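You operate a simulated robot arm through the tools that you are given. There is no shell and no other tool. Be economical: measure what you need, move in short steps, check, and stop when the job is done.

The job below is to be done with a simulated two-armed robot. You get a single attempt, and the scene is never put back.

JOB
Take the lid off the grey tub on the top of the glass bench and lay it down there. Then put the bundle of mixed paper from the belt top in the drink cans drum. Then take the steel weight and leave it on the shelf under the belt. Keep to this order.

It is judged by the outcome, as a careful person would: the job done as asked, and still so three seconds after it is handed in. It fails if anything else is knocked over, pushed out of place, dropped, spilled or broken. Lids that push on must go on centred and level and be pressed home; caps that screw on are set level and turned clockwise until they are tight.

ROBOT AND FRAMES
Two 7-joint arms with fingered hands on one trunk, on a base that drives. Base frame: it is fixed to the floor where the robot stands at the start and does not move with it; the origin is under the middle of the robot, x ahead of it, y to its left, z up; the surface under the hand at the start is at about z = 800. Lengths are in mm, angles in degrees, forces in N, time in s.
The left shoulder is at the start at [20, 167, 1068], the right one opposite. Places, roughly: Drink cans drum [-5400, 8000, 800]; bundle of mixed paper (15x7x5 cm) [-7300, 3600, 900]; shelf under the belt [-7100, 3100, 300]; steel weight [-7500, 3750, 750]. Payload 4 kg a hand.
Tool frame (each hand has its own): the origin (TCP) lies between the finger pads and is the grasp point; the fingertips stand 36 mm ahead of it; z points along the fingers, y is the line along which they close. Largest opening 124 mm; the body of the gripper starts 42 mm behind the TCP. The gripper is a hand of 4 fingers: y runs from the thumb to the fingers, the wrist lies at [-15, -99, -189] in the tool frame, and closing takes about 1.5 s.
Orientation is that of the tool frame in the base frame, as a unit quaternion [x, y, z, w]. With the fingers straight down and the wrist toward the robot, the tool's x, y and z point along [0, 1, 0], [1, 0, 0] and [0, 0, -1] of the base frame.

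CONTROLS
- The arms move only by the tool nudge_tool. It takes "left_motion", "right_motion" or both (then of equal length, played together; a hand with none holds still); each is one flat list of numbers, 7 for each row, row after row: the shift along the tool's x, y, z in units of 20 mm (1.0 is 20 mm), then the turn, a rotation vector about the tool's x, y, z in units of 5 degrees (1.0 is 5 degrees), then the finger opening in mm, from 0 to 124. In form: [x, y, z, ax, ay, az, jaw, x, y, z, ax, ay, az, jaw, ...]. A call has 1 to 20 rows; each row shifts and turns the commanded pose from where the row before left it, along the tool's axes as they then stand. A call with a number of a shift or a turn outside -1 to 1 is refused whole. Rows are played at 5 a second. More than 50 mm and 8.6 degrees between two rows, or a gripper value outside its range, and nothing of the call is played. Where a pose cannot be reached the arm comes as near as it can. A force on the tool above 40 N (or 10 N above the force at the start of the call, whichever is more), or a blocked arm, ends the call early, and 0.2 s more pass. The fingers move at their own pace (about 45 mm/s each) and stop on an object; they squeeze with about 28 N. The grip force told is the motor's: it shows also when the fingers shut on nothing. Time passes only in rows, and 0.2 s behind the last, so rows that do not move let the fingers close. It gives the time, the measured TCP pose, the force on the tool (base axes), the opening and the grip force at its end, in the units of the frame above (readings bear some noise), with the torque about the TCP (base axes, N m) and any sound that the robot's microphone picked up.
- Cameras (640 x 400 px; columns grow to the right, rows downward): "scene" is now at [124.5, -32, 1312.2]; the picture's right is [-0.36, -0.93, 0.04], its down [-0.39, 0.11, -0.92] and it looks along [0.85, -0.35, -0.40] (base axes); focal length 290 px, centre (320, 200). "left" rides on the left gripper at [-75, -86, -123] in its tool frame; the picture's right is [-0.70, -0.34, 0.63], its down [0.64, -0.68, 0.34] and it looks along [0.32, 0.65, 0.69] (tool axes); focal length 275 px, centre (320, 200). "right" rides on the right gripper at [75, -86, -123] in its tool frame; the picture's right is [-0.70, 0.34, -0.63], its down [-0.65, -0.68, 0.35] and it looks along [-0.32, 0.65, 0.69] (tool axes); focal length 275 px, centre (320, 200). There is no depth. A picture from a camera that has moved, and an enlarged one, comes with that camera's place and axes in the base frame and with its lens.
- camera(camera): a new picture of that camera. It takes no simulated time.
- move_column(by): slides the trunk up (or, below 0, down) by that many mm; the arms and the scene camera ride with it, the base frame stays. It gives what a move gives, with no picture.
- roll_base(legs): drives the robot by 1 to 6 legs, each [ahead, left, turn to the left] in mm, mm and degrees, along the robot's own axes; the way and the turn of a leg run together, so that a leg with both is an arc; at most 1500 mm and 180 degrees a leg. The arms and the cameras ride along, it lands a little off, and it stops where it bumps. It gives what a move gives.
- preshape(shape, hand): the hand has 4 fingers and takes this shape, open, in about a second: jaw (thumb against the fingers, like two jaws); tri (thumb and two fingers); tip (a fingertip pinch); poke (one finger out to press); point (the index stretched); flat (the hand flat); cup (the hand cupped); fist (a fist). The gripper value then closes the fingers along that shape, each until it touches; the sizes above hold for jaw. It gives what a move gives, with no picture.
- pan_tilt(pan, tilt): turns the head with the scene camera to pan (to the left, within 86 degrees either way) and tilt (down, from -29 to 69), counted from straight ahead of the robot. It gives what a move gives.
- inspect(camera, box): a new picture of the part [left, top, right, bottom] of that camera's present view, enlarged. It takes no simulated time.
- hand_in(): hands the job in; it is judged then, once.

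Work in short steps. Places have to be worked out from the pictures, the camera data and where the tool is seen: move nearer, look again, correct. Check each grasp and each placing, and mend what went wrong. You have 165 turns and 118 pictures in all, those below and enlarged ones among them. Open the grippers and draw the arms clear of the work before you hand the job in, unless the task says otherwise; then end with one line.

The tools are called after "Call:" by a JSON object that holds its "name" and its "arguments". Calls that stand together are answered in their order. nudge_tool: Moves the arms, as the interface text tells. Its arguments: {"type":"object","properties":{"left_motion":{"type":"array","items":{"type":"number"}},"right_motion":{"type":"array","items":{"type":"number"}}},"required":[]} The other tools are called the same way: move_column (by) slides the trunk up or down; preshape (shape, hand) gives the hand a shape; roll_base (legs) drives the base; pan_tilt (pan, tilt) turns the head that bears the scene camera; camera (camera) takes a picture; inspect (camera, box) takes an enlarged picture of a part of a camera's view; hand_in () hands the job in.

At the start:

```text
t: 0.0
left_tcp_pos: [776.3, 51.8, 1088.4]
left_ee_rot: [0.697, 0.717, 0.02, 0.014]
left_contact_force: [0.4, 0.2, 0.7]
left_moment: [-0.02, 0.05, 0.0]
left_gripper_width: 123.7
left_finger_force: 0.1
left_shape: jaw
right_tcp_pos: [490.9, -451.4, 1149.9]
right_ee_rot: [0.698, 0.716, 0.01, 0.004]
right_contact_force: [0.2, -0.5, 0.1]
right_moment: [0.1, -0.06, -0.02]
right_gripper_width: 123.5
right_finger_force: 0.1
right_shape: jaw
trunk travel left (down, up): [-225.0, 253.0]
robot x, y, heading: [-3.6, 7.3, 1.2]
head pan, tilt: [-22.9, 16.4]
```

scene: 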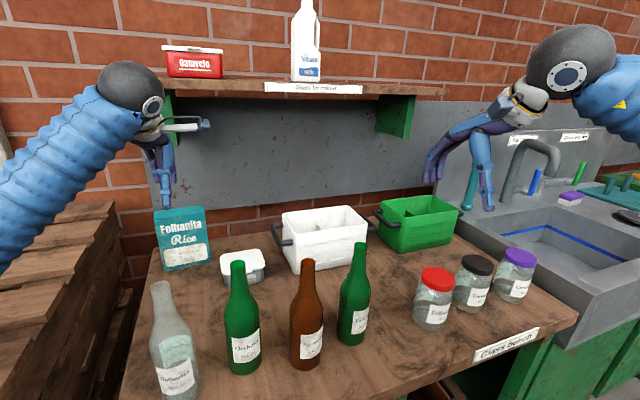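
right: 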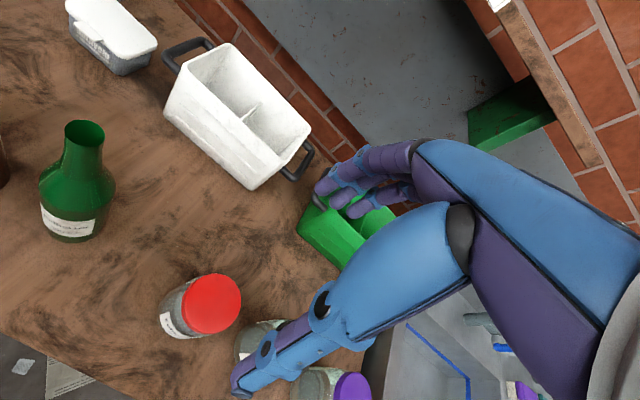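
left: 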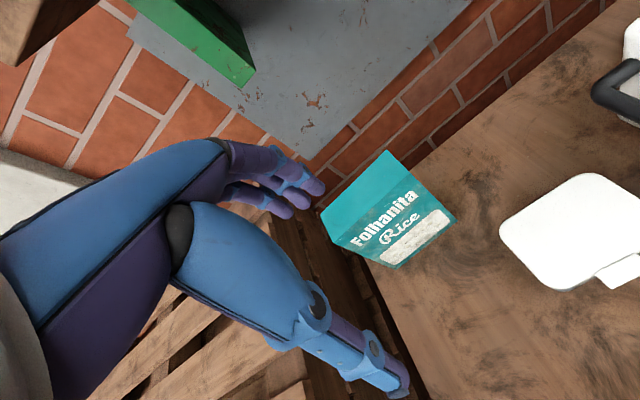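

I look closely at the tub and its lid first.

Call:
{"name": "inspect", "arguments": {"camera": "scene", "box": [180, 220, 300, 300]}}

Call:
{"name": "inspect", "arguments": {"camera": "left", "box": [440, 130, 640, 330]}}

Call:
{"name": "inspect", "arguments": {"camera": "right", "box": [50, 0, 210, 100]}}

```text
5.00 times, centred on (240, 260) of scene
camera zoom: at [124.5, -32.0, 1312.2], right [-0.36, -0.93, 0.04], down [-0.39, 0.11, -0.92], along [0.85, -0.35, -0.4], focal length 1451 px, centre (720, -100)
```

zoom: 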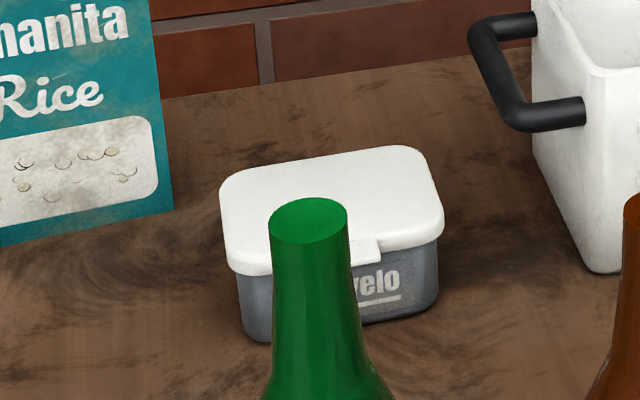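

```text
2.00 times, centred on (540, 230) of left
camera zoom: at [688.0, -26.8, 1208.3], right [-0.29, -0.7, -0.65], down [-0.68, 0.63, -0.37], along [0.67, 0.34, -0.66], focal length 551 px, centre (-120, 140)
```

zoom: 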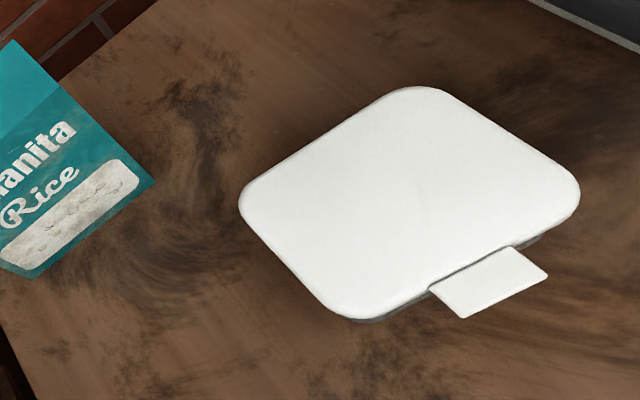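

```text
4.00 times, centred on (130, 50) of right
camera zoom: at [400.7, -379.8, 1272.2], right [0.34, -0.69, 0.64], down [-0.66, -0.66, -0.36], along [0.67, -0.29, -0.68], focal length 1101 px, centre (1080, 800)
```

zoom: 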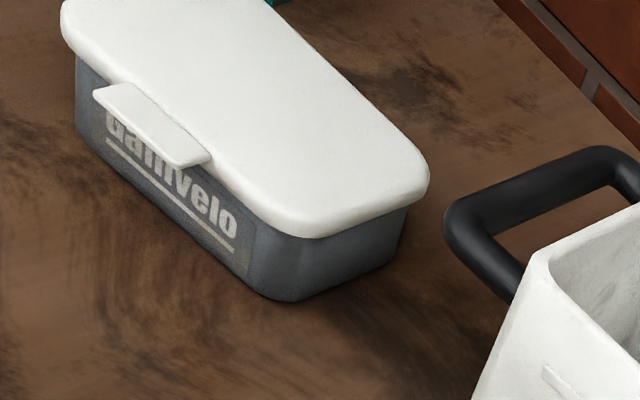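

The tub is at about (772, -93), its lid top at z ≈ 857, with a row of tall bottles between it and me. I'd like to approach it from the bench's left end, so I look that way for room.

Call:
{"name": "pan_tilt", "arguments": {"pan": 40, "tilt": 30}}

Call:
{"name": "camera", "arguments": {"camera": "scene"}}

Call:
{"name": "pan_tilt", "arguments": {"pan": 0, "tilt": 50}}

Call:
{"name": "camera", "arguments": {"camera": "scene"}}

```text
t: 1.3
left_tcp_pos: [778.6, 53.0, 1091.0]
left_ee_rot: [0.695, 0.719, 0.024, 0.017]
left_contact_force: [0.5, 0.4, 0.3]
left_moment: [0.01, 0.01, -0.04]
left_gripper_width: 123.8
left_finger_force: 0.0
left_shape: jaw
right_tcp_pos: [496.0, -451.5, 1142.3]
right_ee_rot: [0.698, 0.716, 0.007, 0.002]
right_contact_force: [0.8, 0.2, -0.5]
right_moment: [-0.02, -0.05, 0.0]
right_gripper_width: 123.7
right_finger_force: 0.2
right_shape: jaw
trunk travel left (down, up): [-225.0, 253.0]
robot x, y, heading: [-0.5, 7.7, 1.4]
head pan, tilt: [40.0, 30.0]
```

```text
111 pictures are left
camera scene: at [107.4, 62.2, 1289.0], right [0.66, -0.75, -0.09], down [-0.49, -0.33, -0.81], along [0.57, 0.58, -0.58], focal length 290 px, centre (320, 200)
```

scene: 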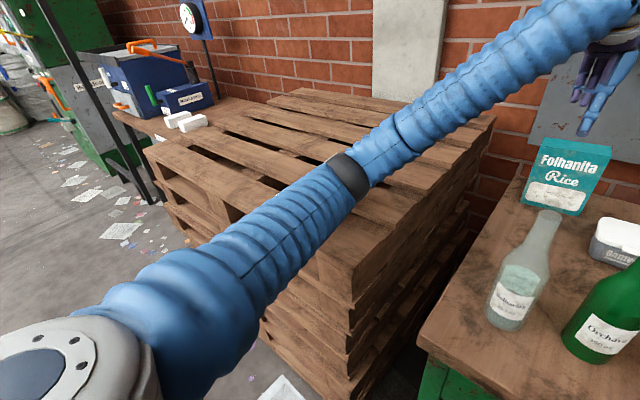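

```text
t: 2.4
left_tcp_pos: [780.8, 52.6, 1092.5]
left_ee_rot: [0.695, 0.718, 0.023, 0.017]
left_contact_force: [0.5, -0.1, -0.2]
left_moment: [0.05, 0.01, -0.02]
left_gripper_width: 123.7
left_finger_force: 0.0
left_shape: jaw
right_tcp_pos: [495.4, -449.9, 1144.6]
right_ee_rot: [0.697, 0.717, 0.008, 0.003]
right_contact_force: [0.3, 0.2, 0.3]
right_moment: [-0.01, 0.02, 0.03]
right_gripper_width: 123.8
right_finger_force: 0.1
right_shape: jaw
trunk travel left (down, up): [-225.0, 253.0]
robot x, y, heading: [0.2, 10.5, 1.5]
head pan, tilt: [0.0, 50.0]
```

```text
110 pictures are left
camera scene: at [112.9, 4.5, 1258.3], right [0.03, -1.0, -0.01], down [-0.85, -0.02, -0.53], along [0.53, 0.02, -0.85], focal length 290 px, centre (320, 200)
```

scene: 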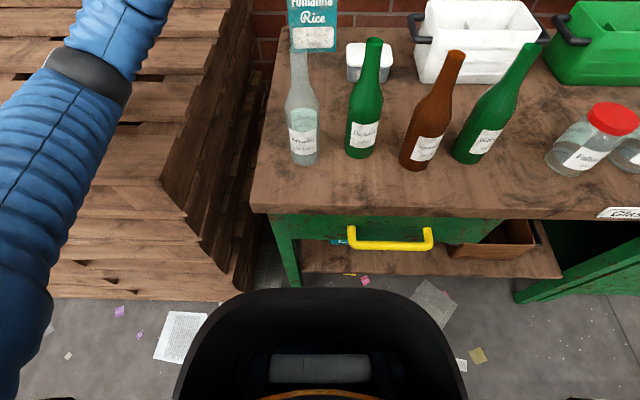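

Pallets about 780 high stand left of the bench, but the left arm can reach over them with the robot shifted left, turned right, and the trunk raised. I check the sides before backing off.

Call:
{"name": "pan_tilt", "arguments": {"pan": 86, "tilt": 20}}

Call:
{"name": "camera", "arguments": {"camera": "scene"}}

Call:
{"name": "pan_tilt", "arguments": {"pan": -86, "tilt": 20}}

Call:
{"name": "camera", "arguments": {"camera": "scene"}}

```text
t: 4.0
left_tcp_pos: [779.7, 53.3, 1091.7]
left_ee_rot: [0.696, 0.718, 0.023, 0.017]
left_contact_force: [-0.1, -0.3, -0.4]
left_moment: [-0.01, 0.03, 0.04]
left_gripper_width: 123.7
left_finger_force: 0.1
left_shape: jaw
right_tcp_pos: [496.2, -449.6, 1144.0]
right_ee_rot: [0.697, 0.717, 0.007, 0.002]
right_contact_force: [0.1, -0.1, -0.3]
right_moment: [-0.03, 0.01, -0.01]
right_gripper_width: 123.7
right_finger_force: 0.0
right_shape: jaw
trunk travel left (down, up): [-225.0, 253.0]
robot x, y, heading: [-0.5, 10.1, 1.6]
head pan, tilt: [85.9, 20.0]
```

```text
109 pictures are left
camera scene: at [47.3, 95.3, 1313.8], right [0.99, -0.04, -0.14], down [-0.15, -0.34, -0.93], along [-0.01, 0.94, -0.34], focal length 290 px, centre (320, 200)
```

scene: 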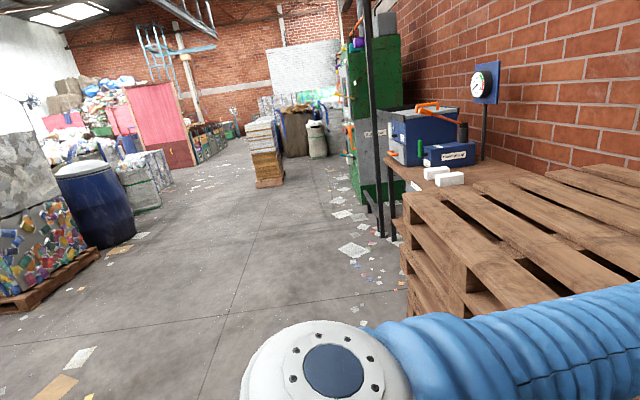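

```text
t: 6.6
left_tcp_pos: [780.5, 53.7, 1091.4]
left_ee_rot: [0.696, 0.718, 0.021, 0.018]
left_contact_force: [-0.1, 0.7, -0.1]
left_moment: [-0.01, 0.0, -0.04]
left_gripper_width: 123.7
left_finger_force: 0.1
left_shape: jaw
right_tcp_pos: [496.1, -450.2, 1144.2]
right_ee_rot: [0.697, 0.717, 0.008, 0.002]
right_contact_force: [0.8, 0.1, 0.9]
right_moment: [-0.02, 0.03, -0.04]
right_gripper_width: 123.9
right_finger_force: 0.1
right_shape: jaw
trunk travel left (down, up): [-225.0, 253.0]
robot x, y, heading: [-2.9, 13.0, 1.6]
head pan, tilt: [-85.9, 20.0]
```

```text
108 pictures are left
camera scene: at [52.7, -90.2, 1312.6], right [-0.99, -0.1, 0.14], down [-0.16, 0.34, -0.92], along [0.04, -0.93, -0.35], focal length 290 px, centre (320, 200)
```

scene: 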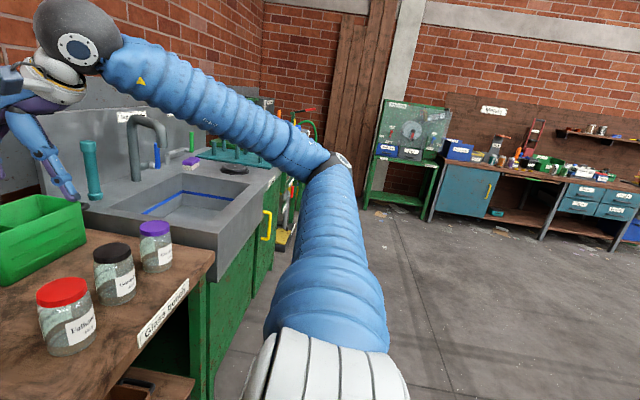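

Floor is free on both sides. I back off and shift left, then turn right, facing the tub.

Call:
{"name": "roll_base", "arguments": {"legs": [[-400, 0, 0], [0, 390, 0], [0, 0, -54]]}}

Call:
{"name": "move_column", "arguments": {"by": 240}}

Call:
{"name": "pan_tilt", "arguments": {"pan": 15, "tilt": 35}}

Call:
{"name": "camera", "arguments": {"camera": "scene"}}

```text
t: 13.5
left_tcp_pos: [96.1, -230.7, 1068.6]
left_ee_rot: [0.947, 0.321, 0.005, 0.012]
left_contact_force: [-1.0, 0.0, 0.6]
left_moment: [-0.01, 0.02, -0.04]
left_gripper_width: 123.6
left_finger_force: 0.1
left_shape: jaw
right_tcp_pos: [-476.5, -294.5, 1138.0]
right_ee_rot: [0.948, 0.319, 0.001, -0.001]
right_contact_force: [-0.2, -0.3, -1.0]
right_moment: [0.01, 0.0, -0.01]
right_gripper_width: 124.1
right_finger_force: 0.0
right_shape: jaw
trunk travel left (down, up): [-225.0, 253.0]
robot x, y, heading: [-404.5, 384.1, -52.8]
head pan, tilt: [-85.9, 20.0]
```

```text
t: 16.0
left_tcp_pos: [98.0, -229.6, 1307.8]
left_ee_rot: [0.947, 0.321, 0.005, 0.012]
left_contact_force: [-0.5, 0.5, -0.4]
left_moment: [0.03, -0.01, -0.01]
left_gripper_width: 124.0
left_finger_force: 0.2
left_shape: jaw
right_tcp_pos: [-477.1, -293.1, 1379.0]
right_ee_rot: [0.948, 0.319, 0.0, -0.001]
right_contact_force: [0.1, -0.1, 0.7]
right_moment: [0.0, -0.01, 0.03]
right_gripper_width: 124.0
right_finger_force: 0.1
right_shape: jaw
trunk travel left (down, up): [-465.0, 13.0]
robot x, y, heading: [-406.0, 386.2, -52.8]
head pan, tilt: [-85.9, 20.0]
```

```text
t: 17.8
left_tcp_pos: [97.7, -230.1, 1307.5]
left_ee_rot: [0.947, 0.321, 0.005, 0.012]
left_contact_force: [-0.5, 0.3, -0.5]
left_moment: [-0.07, 0.02, 0.0]
left_gripper_width: 124.1
left_finger_force: 0.0
left_shape: jaw
right_tcp_pos: [-476.6, -292.3, 1378.7]
right_ee_rot: [0.948, 0.319, 0.0, 0.0]
right_contact_force: [0.5, 0.4, 0.2]
right_moment: [0.0, 0.01, -0.01]
right_gripper_width: 123.7
right_finger_force: 0.1
right_shape: jaw
trunk travel left (down, up): [-465.0, 13.0]
robot x, y, heading: [-407.4, 386.3, -53.1]
head pan, tilt: [15.0, 35.0]
```

```text
107 pictures are left
camera scene: at [-341.7, 339.8, 1536.6], right [-0.61, -0.79, 0.0], down [-0.45, 0.35, -0.82], along [0.65, -0.5, -0.57], focal length 290 px, centre (320, 200)
```

scene: 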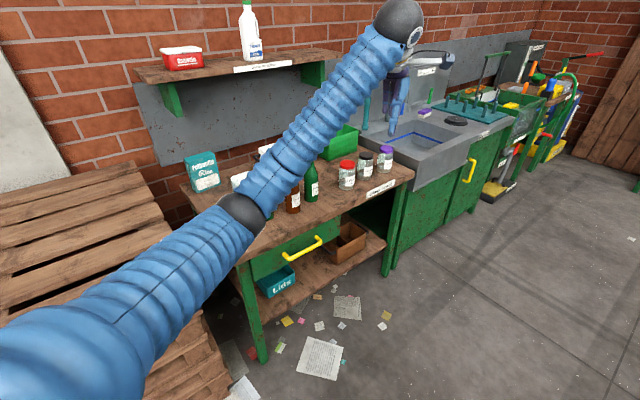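

Now I slide toward +x (world), keeping the heading, to bring the left arm over the bench from the pallet side.

Call:
{"name": "roll_base", "arguments": {"legs": [[232, 308, 0]]}}

Call:
{"name": "pan_tilt", "arguments": {"pan": 20, "tilt": 40}}

Call:
{"name": "camera", "arguments": {"camera": "scene"}}

Call:
{"name": "camera", "arguments": {"camera": "left"}}

```text
t: 20.2
left_tcp_pos: [482.0, -233.8, 1308.0]
left_ee_rot: [0.948, 0.319, 0.006, 0.012]
left_contact_force: [-0.4, -0.1, -0.4]
left_moment: [0.02, 0.05, -0.01]
left_gripper_width: 123.7
left_finger_force: 0.0
left_shape: jaw
right_tcp_pos: [-91.0, -295.0, 1378.9]
right_ee_rot: [0.948, 0.317, -0.001, -0.001]
right_contact_force: [0.1, 0.3, -0.5]
right_moment: [-0.02, 0.0, -0.01]
right_gripper_width: 124.1
right_finger_force: 0.1
right_shape: jaw
trunk travel left (down, up): [-465.0, 13.0]
robot x, y, heading: [-20.4, 384.3, -52.9]
head pan, tilt: [15.0, 35.0]
```

```text
t: 20.9
left_tcp_pos: [481.7, -232.6, 1307.6]
left_ee_rot: [0.948, 0.319, 0.004, 0.012]
left_contact_force: [-0.9, -0.5, 0.5]
left_moment: [0.0, 0.04, -0.04]
left_gripper_width: 123.7
left_finger_force: 0.1
left_shape: jaw
right_tcp_pos: [-91.3, -294.6, 1379.2]
right_ee_rot: [0.948, 0.317, 0.0, 0.0]
right_contact_force: [0.1, 0.2, -0.1]
right_moment: [-0.03, 0.03, 0.0]
right_gripper_width: 124.1
right_finger_force: 0.1
right_shape: jaw
trunk travel left (down, up): [-465.0, 13.0]
robot x, y, heading: [-21.3, 385.6, -53.0]
head pan, tilt: [20.0, 40.0]
```

```text
106 pictures are left
camera scene: at [47.8, 346.0, 1529.0], right [-0.55, -0.84, 0.0], down [-0.54, 0.35, -0.77], along [0.64, -0.42, -0.64], focal length 290 px, centre (320, 200)
```

scene: 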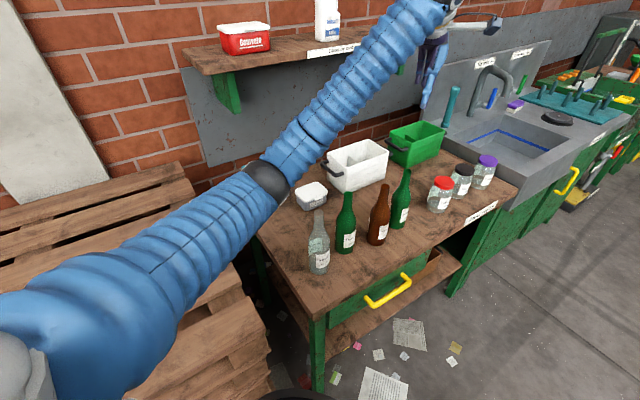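

```text
105 pictures are left
camera left: at [370.4, -207.3, 1428.5], right [-0.75, -0.17, -0.64], down [0.11, 0.93, -0.36], along [0.65, -0.34, -0.67], focal length 275 px, centre (320, 200)
```

left: 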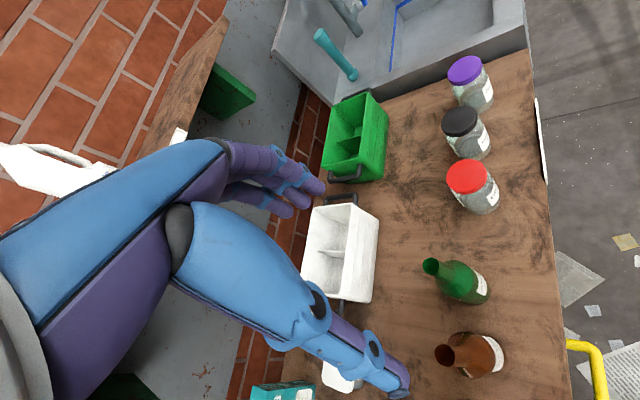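

I move the left hand over the tub, staying above the bottles.

Call:
{"name": "nudge_tool", "arguments": {"left_motion": [0.987, 0.2, 0.2, 0, 0, 0, 124, 0.987, 0.2, 0.2, 0, 0, 0, 124, 0.987, 0.2, 0.2, 0, 0, 0, 124, 0.987, 0.2, 0.2, 0, 0, 0, 124, 0.987, 0.2, 0.2, 0, 0, 0, 124, 0.987, 0.2, 0.2, 0, 0, 0, 124, 0.987, 0.2, 0.2, 0, 0, 0, 124, 0.987, 0.2, 0.2, 0, 0, 0, 124, 0.987, 0.2, 0.8, 0, 0, 0, 124, 0.987, 0.2, 0.8, 0, 0, 0, 124, 0.987, 0.2, 0.8, 0, 0, 0, 124, 0.987, 0.2, 0.8, 0, 0, 0, 124, 0.987, 0.2, 0.8, 0, 0, 0, 124, 0.987, 0.2, 0.8, 0, 0, 0, 124, 0.987, 0.2, 0.8, 0, 0, 0, 124, 0.987, 0.2, 0.8, 0, 0, 0, 124]}}

Call:
{"name": "nudge_tool", "arguments": {"left_motion": [0, 0, 0.3, 0, 0, 0.93, 124, 0, 0, 0.3, 0, 0, 0.93, 124, 0, 0, 0.3, 0, 0, 0.93, 124, 0, 0, 0.3, 0, 0, 0.93, 124, 0, 0, 0.3, 0, 0, 0.93, 124, 0, 0, 0.3, 0, 0, 0.93, 124, 0, 0, 0.3, 0, 0, 0.93, 124, 0, 0, 0.3, 0, 0, 0.93, 124, 0, 0, 0, 0, 0, 0, 124, 0, 0, 0, 0, 0, 0, 124]}}

Call:
{"name": "camera", "arguments": {"camera": "left"}}

Call:
{"name": "camera", "arguments": {"camera": "scene"}}

```text
t: 24.3
left_tcp_pos: [775.6, -96.0, 1148.3]
left_ee_rot: [0.948, 0.319, 0.004, 0.013]
left_contact_force: [0.0, -0.7, 0.0]
left_moment: [0.01, -0.01, -0.01]
left_gripper_width: 123.5
left_finger_force: 0.0
left_shape: jaw
right_tcp_pos: [-91.0, -294.1, 1379.7]
right_ee_rot: [0.948, 0.318, -0.001, -0.001]
right_contact_force: [-0.1, -0.1, 0.4]
right_moment: [-0.01, -0.03, 0.01]
right_gripper_width: 124.2
right_finger_force: 0.1
right_shape: jaw
trunk travel left (down, up): [-465.0, 13.0]
robot x, y, heading: [-18.3, 383.3, -53.3]
head pan, tilt: [20.0, 40.0]
```

```text
t: 26.5
left_tcp_pos: [775.9, -97.9, 1101.2]
left_ee_rot: [1.0, 0.0, 0.008, 0.01]
left_contact_force: [0.4, -0.2, 0.4]
left_moment: [0.04, 0.03, 0.04]
left_gripper_width: 124.1
left_finger_force: 0.1
left_shape: jaw
right_tcp_pos: [-92.8, -293.4, 1378.3]
right_ee_rot: [0.948, 0.317, 0.0, 0.0]
right_contact_force: [1.1, 0.1, 0.2]
right_moment: [-0.02, -0.02, 0.0]
right_gripper_width: 123.8
right_finger_force: 0.1
right_shape: jaw
trunk travel left (down, up): [-465.0, 13.0]
robot x, y, heading: [-17.9, 384.8, -53.1]
head pan, tilt: [20.0, 40.0]
```

```text
104 pictures are left
camera left: at [700.2, -8.5, 1221.9], right [-0.69, 0.32, -0.65], down [0.65, 0.67, -0.35], along [0.33, -0.66, -0.67], focal length 275 px, centre (320, 200)
```

left: 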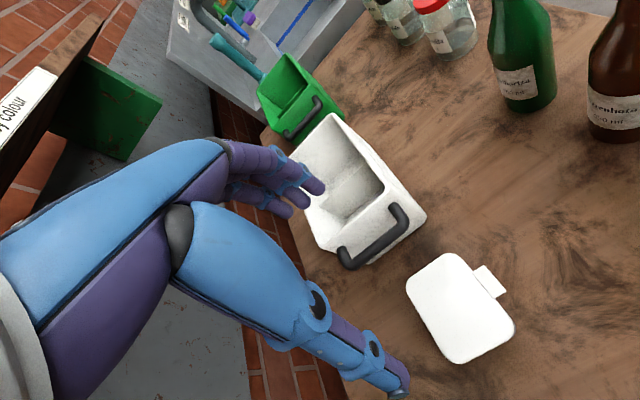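

```text
103 pictures are left
camera scene: at [47.1, 346.1, 1529.1], right [-0.55, -0.84, 0.0], down [-0.54, 0.35, -0.77], along [0.64, -0.42, -0.64], focal length 290 px, centre (320, 200)
```

scene: 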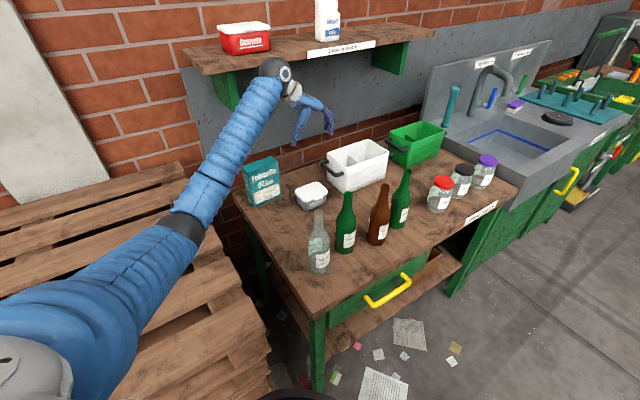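

The tub centre is at about (776, -90). The hand is aligned above it with both sides clear, the bin handle at y ≈ -200; I descend to just above the lid.

Call:
{"name": "nudge_tool", "arguments": {"left_motion": [0, -0.4, 1, 0, 0, -0.4, 118, 0, 0, 1, 0, 0, 0, 118, 0, 0, 1, 0, 0, 0, 118, 0, 0, 1, 0, 0, 0, 118, 0, 0, 1, 0, 0, 0, 118, 0, 0, 1, 0, 0, 0, 118, 0, 0, 1, 0, 0, 0, 118, 0, 0, 1, 0, 0, 0, 118, 0, 0, 0.9, 0, 0, 0, 118, 0, 0, 0, 0, 0, 0, 118, 0, 0, 0, 0, 0, 0, 118]}}

Call:
{"name": "camera", "arguments": {"camera": "left"}}

Call:
{"name": "inspect", "arguments": {"camera": "scene", "box": [240, 110, 400, 210]}}

```text
t: 28.9
left_tcp_pos: [778.2, -93.8, 924.6]
left_ee_rot: [1.0, 0.017, 0.007, 0.011]
left_contact_force: [-0.5, 0.4, 0.4]
left_moment: [-0.03, 0.0, 0.0]
left_gripper_width: 118.4
left_finger_force: 0.0
left_shape: jaw
right_tcp_pos: [-91.6, -294.9, 1379.3]
right_ee_rot: [0.948, 0.317, 0.0, -0.001]
right_contact_force: [0.6, 0.9, -0.1]
right_moment: [-0.04, -0.03, 0.05]
right_gripper_width: 123.9
right_finger_force: 0.0
right_shape: jaw
trunk travel left (down, up): [-465.0, 13.0]
robot x, y, heading: [-18.9, 389.5, -53.2]
head pan, tilt: [20.0, 40.0]
```

```text
102 pictures are left
camera left: at [699.2, -8.1, 1044.4], right [-0.7, 0.3, -0.65], down [0.63, 0.7, -0.35], along [0.35, -0.65, -0.67], focal length 275 px, centre (320, 200)
```

left: 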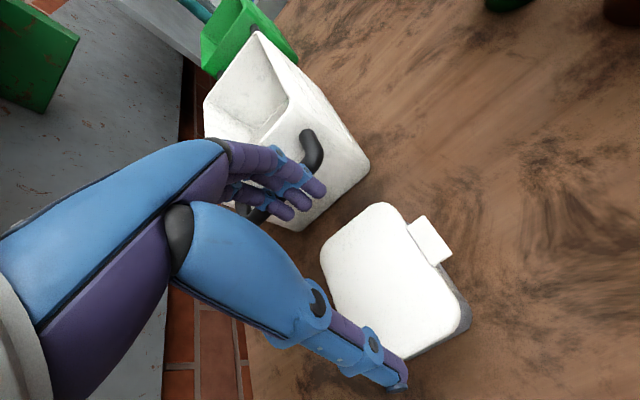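

```text
4.00 times, centred on (320, 160) of scene
camera zoom: at [47.2, 346.2, 1529.1], right [-0.55, -0.84, 0.0], down [-0.54, 0.35, -0.77], along [0.64, -0.42, -0.64], focal length 1161 px, centre (320, 360)
```

zoom: 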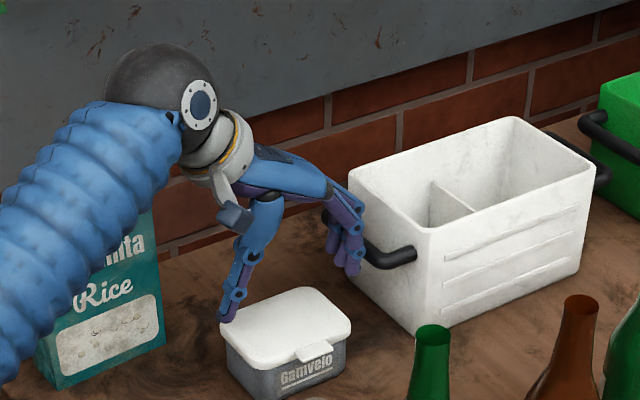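

Tub centre refined to (777, -91). I descend slowly to put the fingertips at the lid's skirt height.

Call:
{"name": "nudge_tool", "arguments": {"left_motion": [0, -0.15, 0.5, 0, 0, 0, 114, 0, 0, 0.5, 0, 0, 0, 114, 0, 0, 0.5, 0, 0, 0, 114, 0, 0, 0.6, 0, 0, 0, 114, 0, 0, 0, 0, 0, 0, 114]}}

Call:
{"name": "camera", "arguments": {"camera": "left"}}

Call:
{"name": "inspect", "arguments": {"camera": "scene", "box": [270, 140, 370, 210]}}

```text
t: 30.1
left_tcp_pos: [778.7, -91.4, 882.7]
left_ee_rot: [1.0, 0.017, 0.008, 0.011]
left_contact_force: [-1.1, 0.7, 0.5]
left_moment: [0.05, -0.02, 0.0]
left_gripper_width: 114.2
left_finger_force: 0.1
left_shape: jaw
right_tcp_pos: [-93.2, -293.1, 1379.9]
right_ee_rot: [0.948, 0.318, 0.0, -0.001]
right_contact_force: [-0.4, -0.2, 0.4]
right_moment: [-0.02, -0.03, 0.01]
right_gripper_width: 123.9
right_finger_force: 0.1
right_shape: jaw
trunk travel left (down, up): [-465.0, 13.0]
robot x, y, heading: [-20.9, 380.6, -53.1]
head pan, tilt: [20.0, 40.0]
```

```text
100 pictures are left
camera left: at [699.5, -5.1, 1002.4], right [-0.7, 0.3, -0.65], down [0.63, 0.7, -0.35], along [0.35, -0.65, -0.67], focal length 275 px, centre (320, 200)
```

left: 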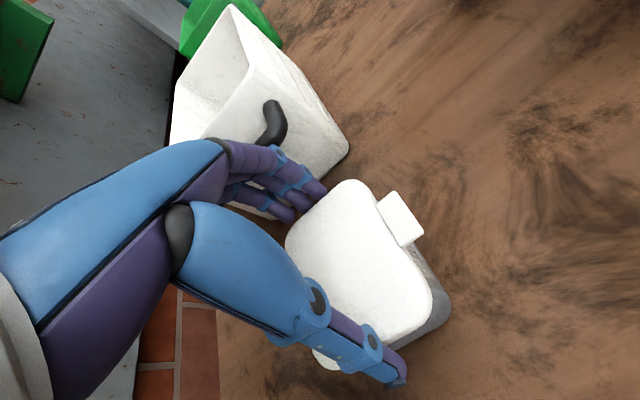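

```text
5.71 times, centred on (320, 175) of scene
camera zoom: at [46.9, 346.2, 1529.1], right [-0.55, -0.84, 0.0], down [-0.54, 0.35, -0.77], along [0.64, -0.42, -0.64], focal length 1659 px, centre (320, 343)
```

zoom: 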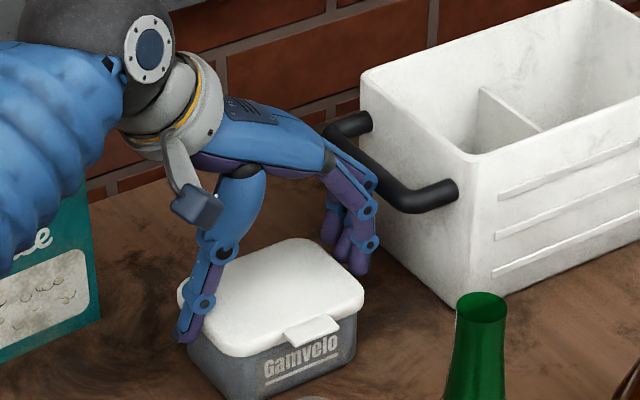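

Thumb tip is at the lid skirt, slightly below its edge; fingers are on the far side. I close.

Call:
{"name": "nudge_tool", "arguments": {"left_motion": [0, 0, 0, 0, 0, 0, 90, 0, 0, 0, 0, 0, 0, 80, 0, 0, 0, 0, 0, 0, 80, 0, 0, 0, 0, 0, 0, 80, 0, 0, 0, 0, 0, 0, 80]}}

Call:
{"name": "inspect", "arguments": {"camera": "scene", "box": [270, 140, 370, 210]}}

```text
t: 31.3
left_tcp_pos: [778.4, -90.5, 881.8]
left_ee_rot: [1.0, 0.018, 0.007, 0.01]
left_contact_force: [0.2, -0.9, 0.5]
left_moment: [0.04, -0.02, 0.0]
left_gripper_width: 103.7
left_finger_force: 27.8
left_shape: jaw
right_tcp_pos: [-92.1, -294.5, 1379.0]
right_ee_rot: [0.948, 0.317, 0.0, 0.0]
right_contact_force: [-0.2, 0.4, -0.1]
right_moment: [-0.01, 0.0, -0.06]
right_gripper_width: 123.7
right_finger_force: 0.0
right_shape: jaw
trunk travel left (down, up): [-465.0, 13.0]
robot x, y, heading: [-21.2, 385.4, -53.0]
head pan, tilt: [20.0, 40.0]
```

```text
5.71 times, centred on (320, 175) of scene
camera zoom: at [47.1, 346.1, 1529.1], right [-0.55, -0.84, 0.0], down [-0.54, 0.35, -0.77], along [0.64, -0.42, -0.64], focal length 1659 px, centre (320, 343)
```

zoom: 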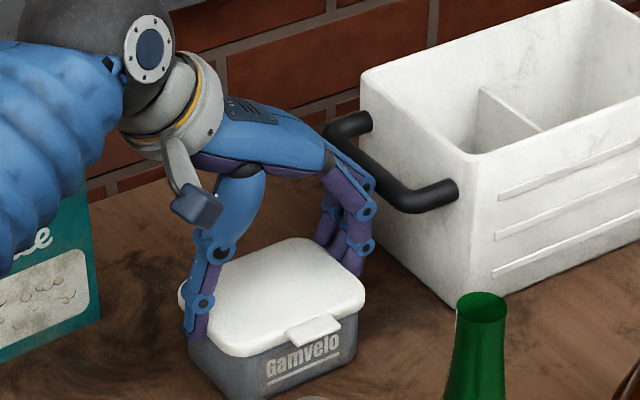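

It grips at 103.7 mm, the lid's width. I lift a little and look whether the tub follows.

Call:
{"name": "nudge_tool", "arguments": {"left_motion": [0, 0, -0.25, 0, 0, 0, 80, 0, 0, -0.25, 0, 0, 0, 80, 0, 0, -0.25, 0, 0, 0, 80, 0, 0, 0, 0, 0, 0, 80]}}

Call:
{"name": "inspect", "arguments": {"camera": "scene", "box": [270, 140, 370, 210]}}

```text
t: 32.3
left_tcp_pos: [778.8, -91.1, 897.2]
left_ee_rot: [1.0, 0.018, 0.007, 0.011]
left_contact_force: [-0.1, 0.2, 0.6]
left_moment: [-0.03, 0.01, -0.03]
left_gripper_width: 103.6
left_finger_force: 27.7
left_shape: jaw
right_tcp_pos: [-91.4, -293.6, 1379.0]
right_ee_rot: [0.948, 0.318, -0.001, 0.0]
right_contact_force: [-0.8, 0.2, 0.1]
right_moment: [-0.04, -0.03, 0.02]
right_gripper_width: 123.8
right_finger_force: 0.0
right_shape: jaw
trunk travel left (down, up): [-465.0, 13.0]
robot x, y, heading: [-21.7, 385.4, -53.0]
head pan, tilt: [20.0, 40.0]
```

```text
5.71 times, centred on (320, 175) of scene
camera zoom: at [47.1, 346.1, 1529.0], right [-0.55, -0.84, 0.0], down [-0.54, 0.35, -0.77], along [0.64, -0.42, -0.64], focal length 1659 px, centre (320, 343)
```

zoom: 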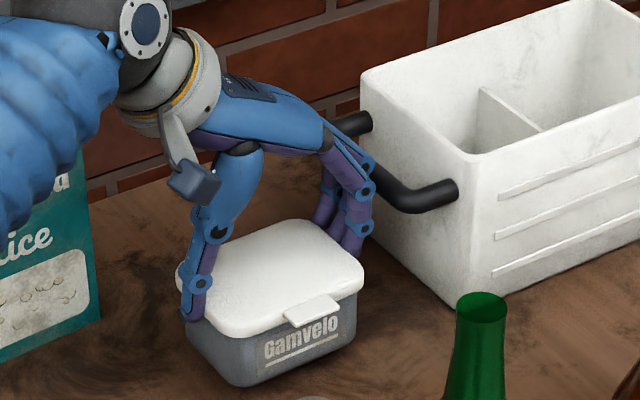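

The "Gamvelo" print rose with the lid, so the tub came along: the lid is snapped on and the body must be held by the other hand. I check what the right hand looks like in the narrower shapes.

Call:
{"name": "preshape", "arguments": {"hand": "right", "shape": "tip"}}

Call:
{"name": "camera", "arguments": {"camera": "right"}}

Call:
{"name": "preshape", "arguments": {"hand": "right", "shape": "tri"}}

Call:
{"name": "camera", "arguments": {"camera": "right"}}

```text
t: 33.2
left_tcp_pos: [778.7, -90.5, 896.5]
left_ee_rot: [1.0, 0.018, 0.008, 0.01]
left_contact_force: [0.5, -0.5, -0.9]
left_moment: [-0.03, 0.04, -0.01]
left_gripper_width: 103.5
left_finger_force: 28.5
left_shape: jaw
right_tcp_pos: [-92.2, -293.9, 1379.3]
right_ee_rot: [0.948, 0.318, 0.0, 0.0]
right_contact_force: [0.5, -0.5, 0.1]
right_moment: [0.02, 0.02, 0.01]
right_gripper_width: 124.2
right_finger_force: 0.1
right_shape: tip
trunk travel left (down, up): [-465.0, 13.0]
robot x, y, heading: [-17.5, 385.5, -52.9]
head pan, tilt: [20.0, 40.0]
```

```text
96 pictures are left
camera right: at [-83.4, -180.7, 1501.4], right [-0.35, -0.69, 0.63], down [-0.93, 0.16, -0.35], along [0.14, -0.71, -0.69], focal length 275 px, centre (320, 200)
```

right: 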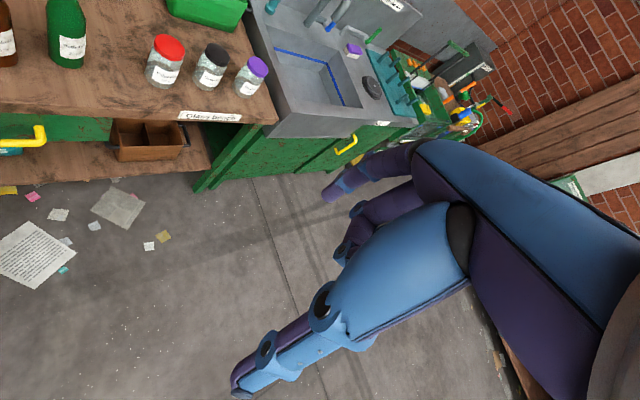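

```text
t: 34.1
left_tcp_pos: [779.3, -90.8, 898.6]
left_ee_rot: [1.0, 0.016, 0.008, 0.011]
left_contact_force: [0.2, 0.8, -0.4]
left_moment: [-0.02, -0.04, -0.01]
left_gripper_width: 103.3
left_finger_force: 27.7
left_shape: jaw
right_tcp_pos: [-91.8, -295.3, 1378.7]
right_ee_rot: [0.948, 0.317, 0.0, 0.0]
right_contact_force: [-0.4, 0.0, 0.2]
right_moment: [-0.01, 0.0, 0.0]
right_gripper_width: 123.8
right_finger_force: 0.1
right_shape: tri
trunk travel left (down, up): [-465.0, 13.0]
robot x, y, heading: [-22.0, 386.1, -53.0]
head pan, tilt: [20.0, 40.0]
```

```text
95 pictures are left
camera right: at [-83.4, -180.7, 1501.4], right [-0.35, -0.69, 0.63], down [-0.93, 0.16, -0.35], along [0.14, -0.71, -0.69], focal length 275 px, centre (320, 200)
```

right: 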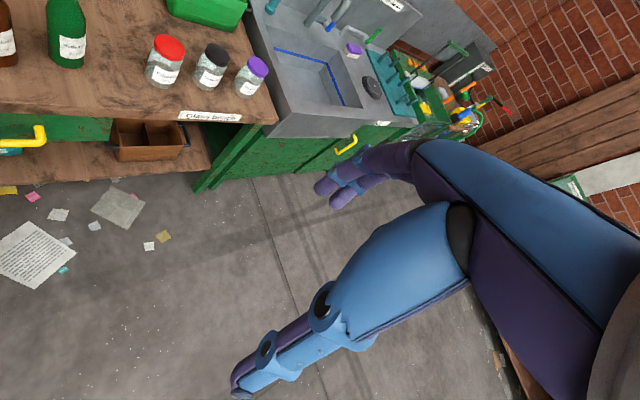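

Tip leaves one finger against the thumb with full opening. I also look at the "cup" shape, whose curled tips might get under the lid rim from above.

Call:
{"name": "preshape", "arguments": {"hand": "right", "shape": "cup"}}

Call:
{"name": "camera", "arguments": {"camera": "right"}}

Call:
{"name": "inspect", "arguments": {"camera": "scene", "box": [270, 140, 370, 210]}}

```text
t: 35.0
left_tcp_pos: [780.1, -90.9, 896.8]
left_ee_rot: [1.0, 0.017, 0.008, 0.011]
left_contact_force: [0.9, -0.2, -1.2]
left_moment: [0.0, 0.0, -0.01]
left_gripper_width: 103.3
left_finger_force: 27.8
left_shape: jaw
right_tcp_pos: [-91.1, -294.3, 1379.5]
right_ee_rot: [0.948, 0.318, 0.0, -0.001]
right_contact_force: [-0.6, -0.1, 0.4]
right_moment: [-0.01, -0.01, 0.02]
right_gripper_width: 60.0
right_finger_force: 0.0
right_shape: cup
trunk travel left (down, up): [-465.0, 13.0]
robot x, y, heading: [-19.0, 387.4, -52.9]
head pan, tilt: [20.0, 40.0]
```

```text
94 pictures are left
camera right: at [-83.4, -180.6, 1501.5], right [-0.35, -0.69, 0.63], down [-0.93, 0.16, -0.35], along [0.14, -0.71, -0.69], focal length 275 px, centre (320, 200)
```

right: 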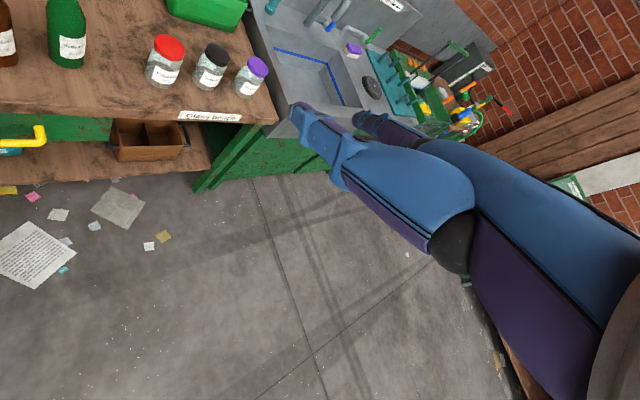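

```text
5.71 times, centred on (320, 175) of scene
camera zoom: at [47.1, 346.2, 1529.1], right [-0.55, -0.84, 0.0], down [-0.54, 0.35, -0.77], along [0.64, -0.42, -0.64], focal length 1659 px, centre (320, 343)
```

zoom: 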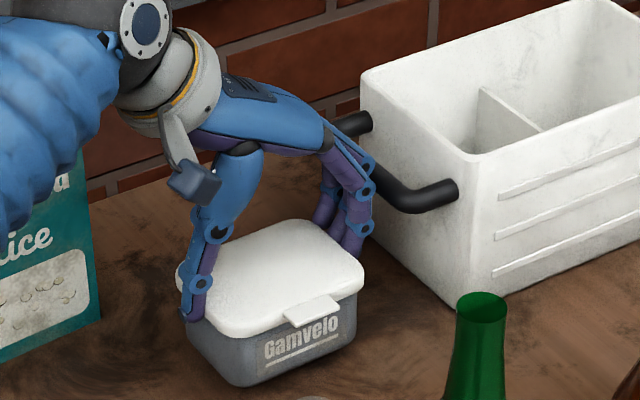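

The grip may also bear on the tub below the skirt; I set it back down and regrip higher so that only the lid edge is held.

Call:
{"name": "nudge_tool", "arguments": {"left_motion": [0, 0, 0.25, 0, 0, 0, 80, 0, 0, 0.25, 0, 0, 0, 80, 0, 0, 0.25, 0, 0, 0, 80, 0, 0, 0, 0, 0, 0, 80, 0, 0, 0, 0, 0, 0, 114, 0, 0, 0, 0, 0, 0, 114, 0, 0, -0.2, 0, 0, 0, 114, 0, 0, -0.2, 0, 0, 0, 114, 0, 0, 0, 0, 0, 0, 114]}}

Call:
{"name": "inspect", "arguments": {"camera": "left", "box": [240, 160, 480, 400]}}

Call:
{"name": "inspect", "arguments": {"camera": "scene", "box": [270, 140, 370, 210]}}

```text
t: 37.0
left_tcp_pos: [779.3, -90.8, 890.7]
left_ee_rot: [1.0, 0.017, 0.008, 0.01]
left_contact_force: [-0.1, -0.1, 0.5]
left_moment: [-0.02, -0.05, 0.0]
left_gripper_width: 113.6
left_finger_force: 0.0
left_shape: jaw
right_tcp_pos: [-92.0, -294.6, 1379.1]
right_ee_rot: [0.948, 0.318, 0.0, 0.0]
right_contact_force: [0.3, -0.7, 0.4]
right_moment: [0.0, 0.03, 0.02]
right_gripper_width: 59.6
right_finger_force: 0.2
right_shape: cup
trunk travel left (down, up): [-465.0, 13.0]
robot x, y, heading: [-19.7, 386.2, -53.0]
head pan, tilt: [20.0, 40.0]
```

```text
1.67 times, centred on (360, 280) of left
camera zoom: at [699.7, -5.3, 1010.6], right [-0.7, 0.3, -0.65], down [0.63, 0.7, -0.35], along [0.35, -0.65, -0.67], focal length 459 px, centre (253, 67)
```

zoom: 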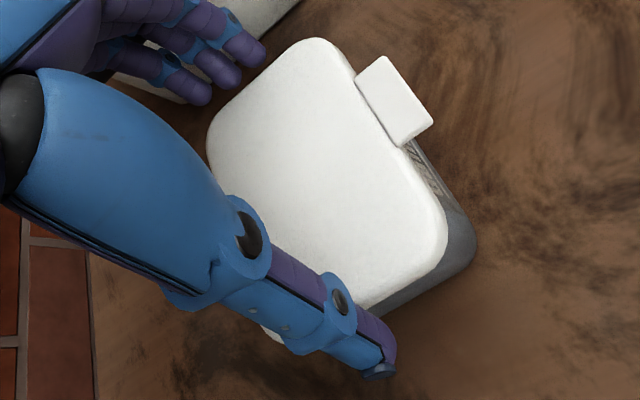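

```text
5.71 times, centred on (320, 175) of scene
camera zoom: at [47.2, 346.1, 1529.0], right [-0.55, -0.84, 0.0], down [-0.54, 0.35, -0.77], along [0.64, -0.42, -0.64], focal length 1659 px, centre (320, 343)
```

zoom: 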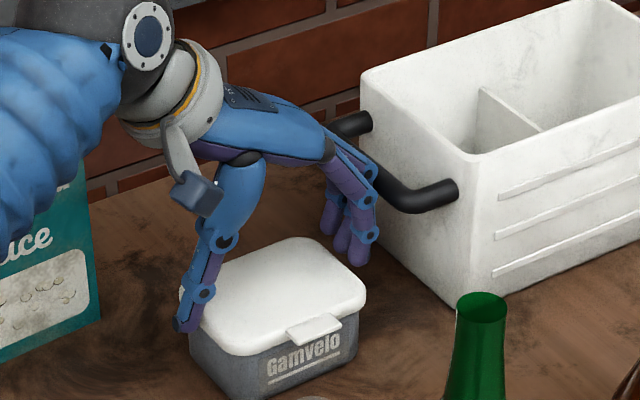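

Now I close on the lid edge alone and lift again.

Call:
{"name": "nudge_tool", "arguments": {"left_motion": [0, 0, 0, 0, 0, 0, 90, 0, 0, 0, 0, 0, 0, 80, 0, 0, 0, 0, 0, 0, 80, 0, 0, 0, 0, 0, 0, 80, 0, 0, -0.25, 0, 0, 0, 80, 0, 0, -0.25, 0, 0, 0, 80, 0, 0, -0.25, 0, 0, 0, 80, 0, 0, 0, 0, 0, 0, 80]}}

Call:
{"name": "inspect", "arguments": {"camera": "scene", "box": [270, 140, 370, 210]}}

```text
t: 38.8
left_tcp_pos: [777.0, -90.4, 904.0]
left_ee_rot: [1.0, 0.017, 0.008, 0.011]
left_contact_force: [-0.2, 0.0, 0.9]
left_moment: [0.0, 0.02, -0.04]
left_gripper_width: 97.8
left_finger_force: 28.3
left_shape: jaw
right_tcp_pos: [-92.3, -294.8, 1377.2]
right_ee_rot: [0.949, 0.317, 0.0, 0.0]
right_contact_force: [0.5, 0.7, -0.6]
right_moment: [0.03, 0.03, 0.03]
right_gripper_width: 59.8
right_finger_force: 0.1
right_shape: cup
trunk travel left (down, up): [-465.0, 13.0]
robot x, y, heading: [-20.7, 386.3, -52.9]
head pan, tilt: [20.0, 40.0]
```

```text
5.71 times, centred on (320, 175) of scene
camera zoom: at [47.1, 346.1, 1529.0], right [-0.55, -0.84, 0.0], down [-0.54, 0.35, -0.77], along [0.64, -0.42, -0.64], focal length 1659 px, centre (320, 343)
```

zoom: 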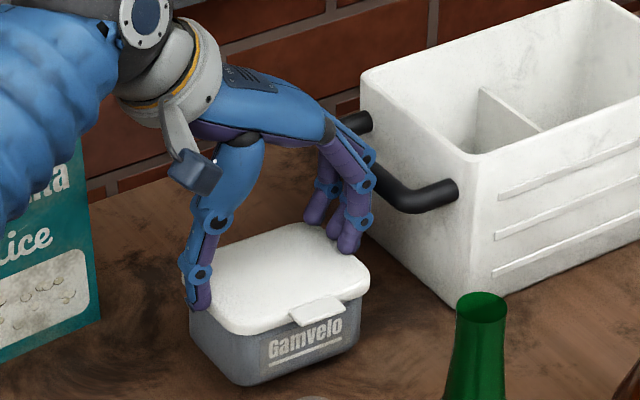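

The tub still follows, so I need the right hand on the tub body. Best would be a full jaw grip from underneath in the air; I test whether the right hand can roll over to point up.

Call:
{"name": "preshape", "arguments": {"hand": "right", "shape": "jaw"}}

Call:
{"name": "nudge_tool", "arguments": {"right_motion": [0, 0, 0, 0, 1, 0, 124, 0, 0, 0, 0, 1, 0, 124, 0, 0, 0, 0, 1, 0, 124, 0, 0, 0, 0, 1, 0, 124, 0, 0, 0, 0, 1, 0, 124, 0, 0, 0, 0, 1, 0, 124, 0, 0, 0, 0, 1, 0, 124, 0, 0, 0, 0, 1, 0, 124, 0, 0, 0, 0, 1, 0, 124, 0, 0, 0, 0, 1, 0, 124, 0, 0, 0, 0, 1, 0, 124, 0, 0, 0, 0, 1, 0, 124, 0, 0, 0, 0, 1, 0, 124, 0, 0, 0, 0, 1, 0, 124, 0, 0, 0, 0, 1, 0, 124, 0, 0, 0, 0, 1, 0, 124, 0, 0, 0, 0, 1, 0, 124, 0, 0, 0, 0, 1, 0, 124]}}

Call:
{"name": "nudge_tool", "arguments": {"right_motion": [0, 0, 0, 0, 1, 0, 124, 0, 0, 0, 0, 1, 0, 124, 0, 0, 0, 0, 1, 0, 124, 0, 0, 0, 0, 1, 0, 124, 0, 0, 0, 0, 1, 0, 124, 0, 0, 0, 0, 1, 0, 124, 0, 0, 0, 0, 1, 0, 124, 0, 0, 0, 0, 1, 0, 124, 0, 0, 0, 0, 1, 0, 124, 0, 0, 0, 0, 1, 0, 124, 0, 0, 0, 0, 1, 0, 124, 0, 0, 0, 0, 1, 0, 124, 0, 0, 0, 0, 1, 0, 124, 0, 0, 0, 0, 1, 0, 124, 0, 0, 0, 0, 1, 0, 124, 0, 0, 0, 0, 1, 0, 124, 0, 0, 0, 0, 1, 0, 124, 0, 0, 0, 0, 1, 0, 124]}}

```text
t: 39.7
left_tcp_pos: [778.4, -90.5, 904.2]
left_ee_rot: [1.0, 0.018, 0.008, 0.01]
left_contact_force: [-0.2, -0.4, 0.0]
left_moment: [0.01, 0.03, 0.0]
left_gripper_width: 97.8
left_finger_force: 27.9
left_shape: jaw
right_tcp_pos: [-90.8, -294.3, 1378.8]
right_ee_rot: [0.948, 0.317, 0.0, 0.0]
right_contact_force: [0.1, -0.5, 0.1]
right_moment: [-0.02, 0.01, 0.02]
right_gripper_width: 123.7
right_finger_force: 0.1
right_shape: jaw
trunk travel left (down, up): [-465.0, 13.0]
robot x, y, heading: [-21.2, 384.3, -53.0]
head pan, tilt: [20.0, 40.0]
```

```text
t: 43.5
left_tcp_pos: [778.7, -90.0, 904.4]
left_ee_rot: [1.0, 0.018, 0.008, 0.011]
left_contact_force: [-0.4, 0.4, 0.2]
left_moment: [-0.01, -0.01, -0.02]
left_gripper_width: 97.9
left_finger_force: 28.0
left_shape: jaw
right_tcp_pos: [-92.0, -293.5, 1378.9]
right_ee_rot: [0.67, 0.223, 0.671, -0.225]
right_contact_force: [-0.5, 0.3, -0.3]
right_moment: [0.02, -0.01, 0.01]
right_gripper_width: 124.0
right_finger_force: 0.1
right_shape: jaw
trunk travel left (down, up): [-465.0, 13.0]
robot x, y, heading: [-17.9, 385.0, -53.2]
head pan, tilt: [20.0, 40.0]
```

```text
t: 47.3
left_tcp_pos: [779.2, -89.8, 905.5]
left_ee_rot: [1.0, 0.018, 0.009, 0.01]
left_contact_force: [0.7, 0.3, -1.2]
left_moment: [0.0, -0.03, -0.03]
left_gripper_width: 98.1
left_finger_force: 28.0
left_shape: jaw
right_tcp_pos: [-92.5, -293.9, 1378.7]
right_ee_rot: [-0.001, -0.001, 0.948, -0.317]
right_contact_force: [-0.4, 0.2, 0.3]
right_moment: [0.01, 0.01, 0.0]
right_gripper_width: 124.0
right_finger_force: 0.2
right_shape: jaw
trunk travel left (down, up): [-465.0, 13.0]
robot x, y, heading: [-19.1, 383.6, -53.2]
head pan, tilt: [20.0, 40.0]
```

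The right hand can point straight up, so the bimanual pull is feasible. I lift the tub level above bottle height, drawing away from the shelf.

Call:
{"name": "nudge_tool", "arguments": {"left_motion": [0, 0, -1, 0, 0, 0, 80, 0, 0, -1, 0, 0, 0, 80, 0, 0, -1, 0, 0, 0, 80, 0, 0, -1, 0, 0, 0, 80, 0, 0, -1, 0, 0, 0, 80, 0, 0, -1, 0, 0, 0, 80, 0, 0, -1, 0, 0, 0, 80, -0.8, 0, -1, 0, 0, 0, 80, -0.8, 0, -1, 0, 0, 0, 80, -0.8, 0, -1, 0, 0, 0, 80, -0.8, 0, -1, 0, 0, 0, 80, -0.8, 0, -1, 0, 0, 0, 80, -0.8, 0, -1, 0, 0, 0, 80, -0.8, 0, -1, 0, 0, 0, 80, -0.8, 0, -1, 0, 0, 0, 80, 0, 0, 0, 0, 0, 0, 80]}}

Call:
{"name": "camera", "arguments": {"camera": "scene"}}

```text
t: 50.7
left_tcp_pos: [647.4, -89.0, 1202.3]
left_ee_rot: [1.0, 0.018, 0.008, 0.01]
left_contact_force: [-1.0, -0.2, -0.1]
left_moment: [0.02, -0.01, 0.0]
left_gripper_width: 97.9
left_finger_force: 27.9
left_shape: jaw
right_tcp_pos: [-90.9, -294.7, 1379.4]
right_ee_rot: [0.0, 0.0, 0.948, -0.317]
right_contact_force: [0.0, -0.5, -0.1]
right_moment: [-0.02, -0.02, -0.03]
right_gripper_width: 123.6
right_finger_force: 0.0
right_shape: jaw
trunk travel left (down, up): [-465.0, 13.0]
robot x, y, heading: [-18.9, 387.4, -52.9]
head pan, tilt: [20.0, 40.0]
```

```text
89 pictures are left
camera scene: at [47.7, 346.2, 1529.0], right [-0.55, -0.84, 0.0], down [-0.54, 0.35, -0.77], along [0.64, -0.42, -0.64], focal length 290 px, centre (320, 200)
```

scene: 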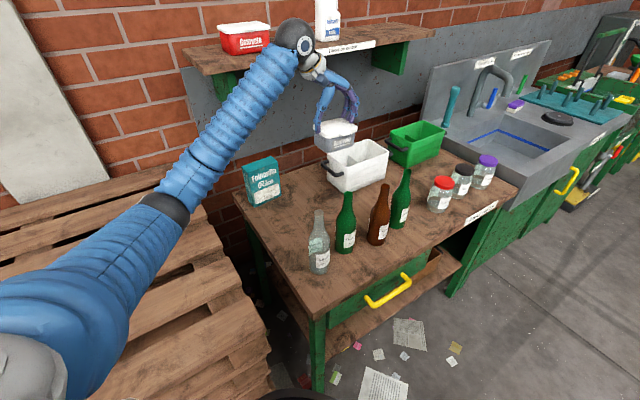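

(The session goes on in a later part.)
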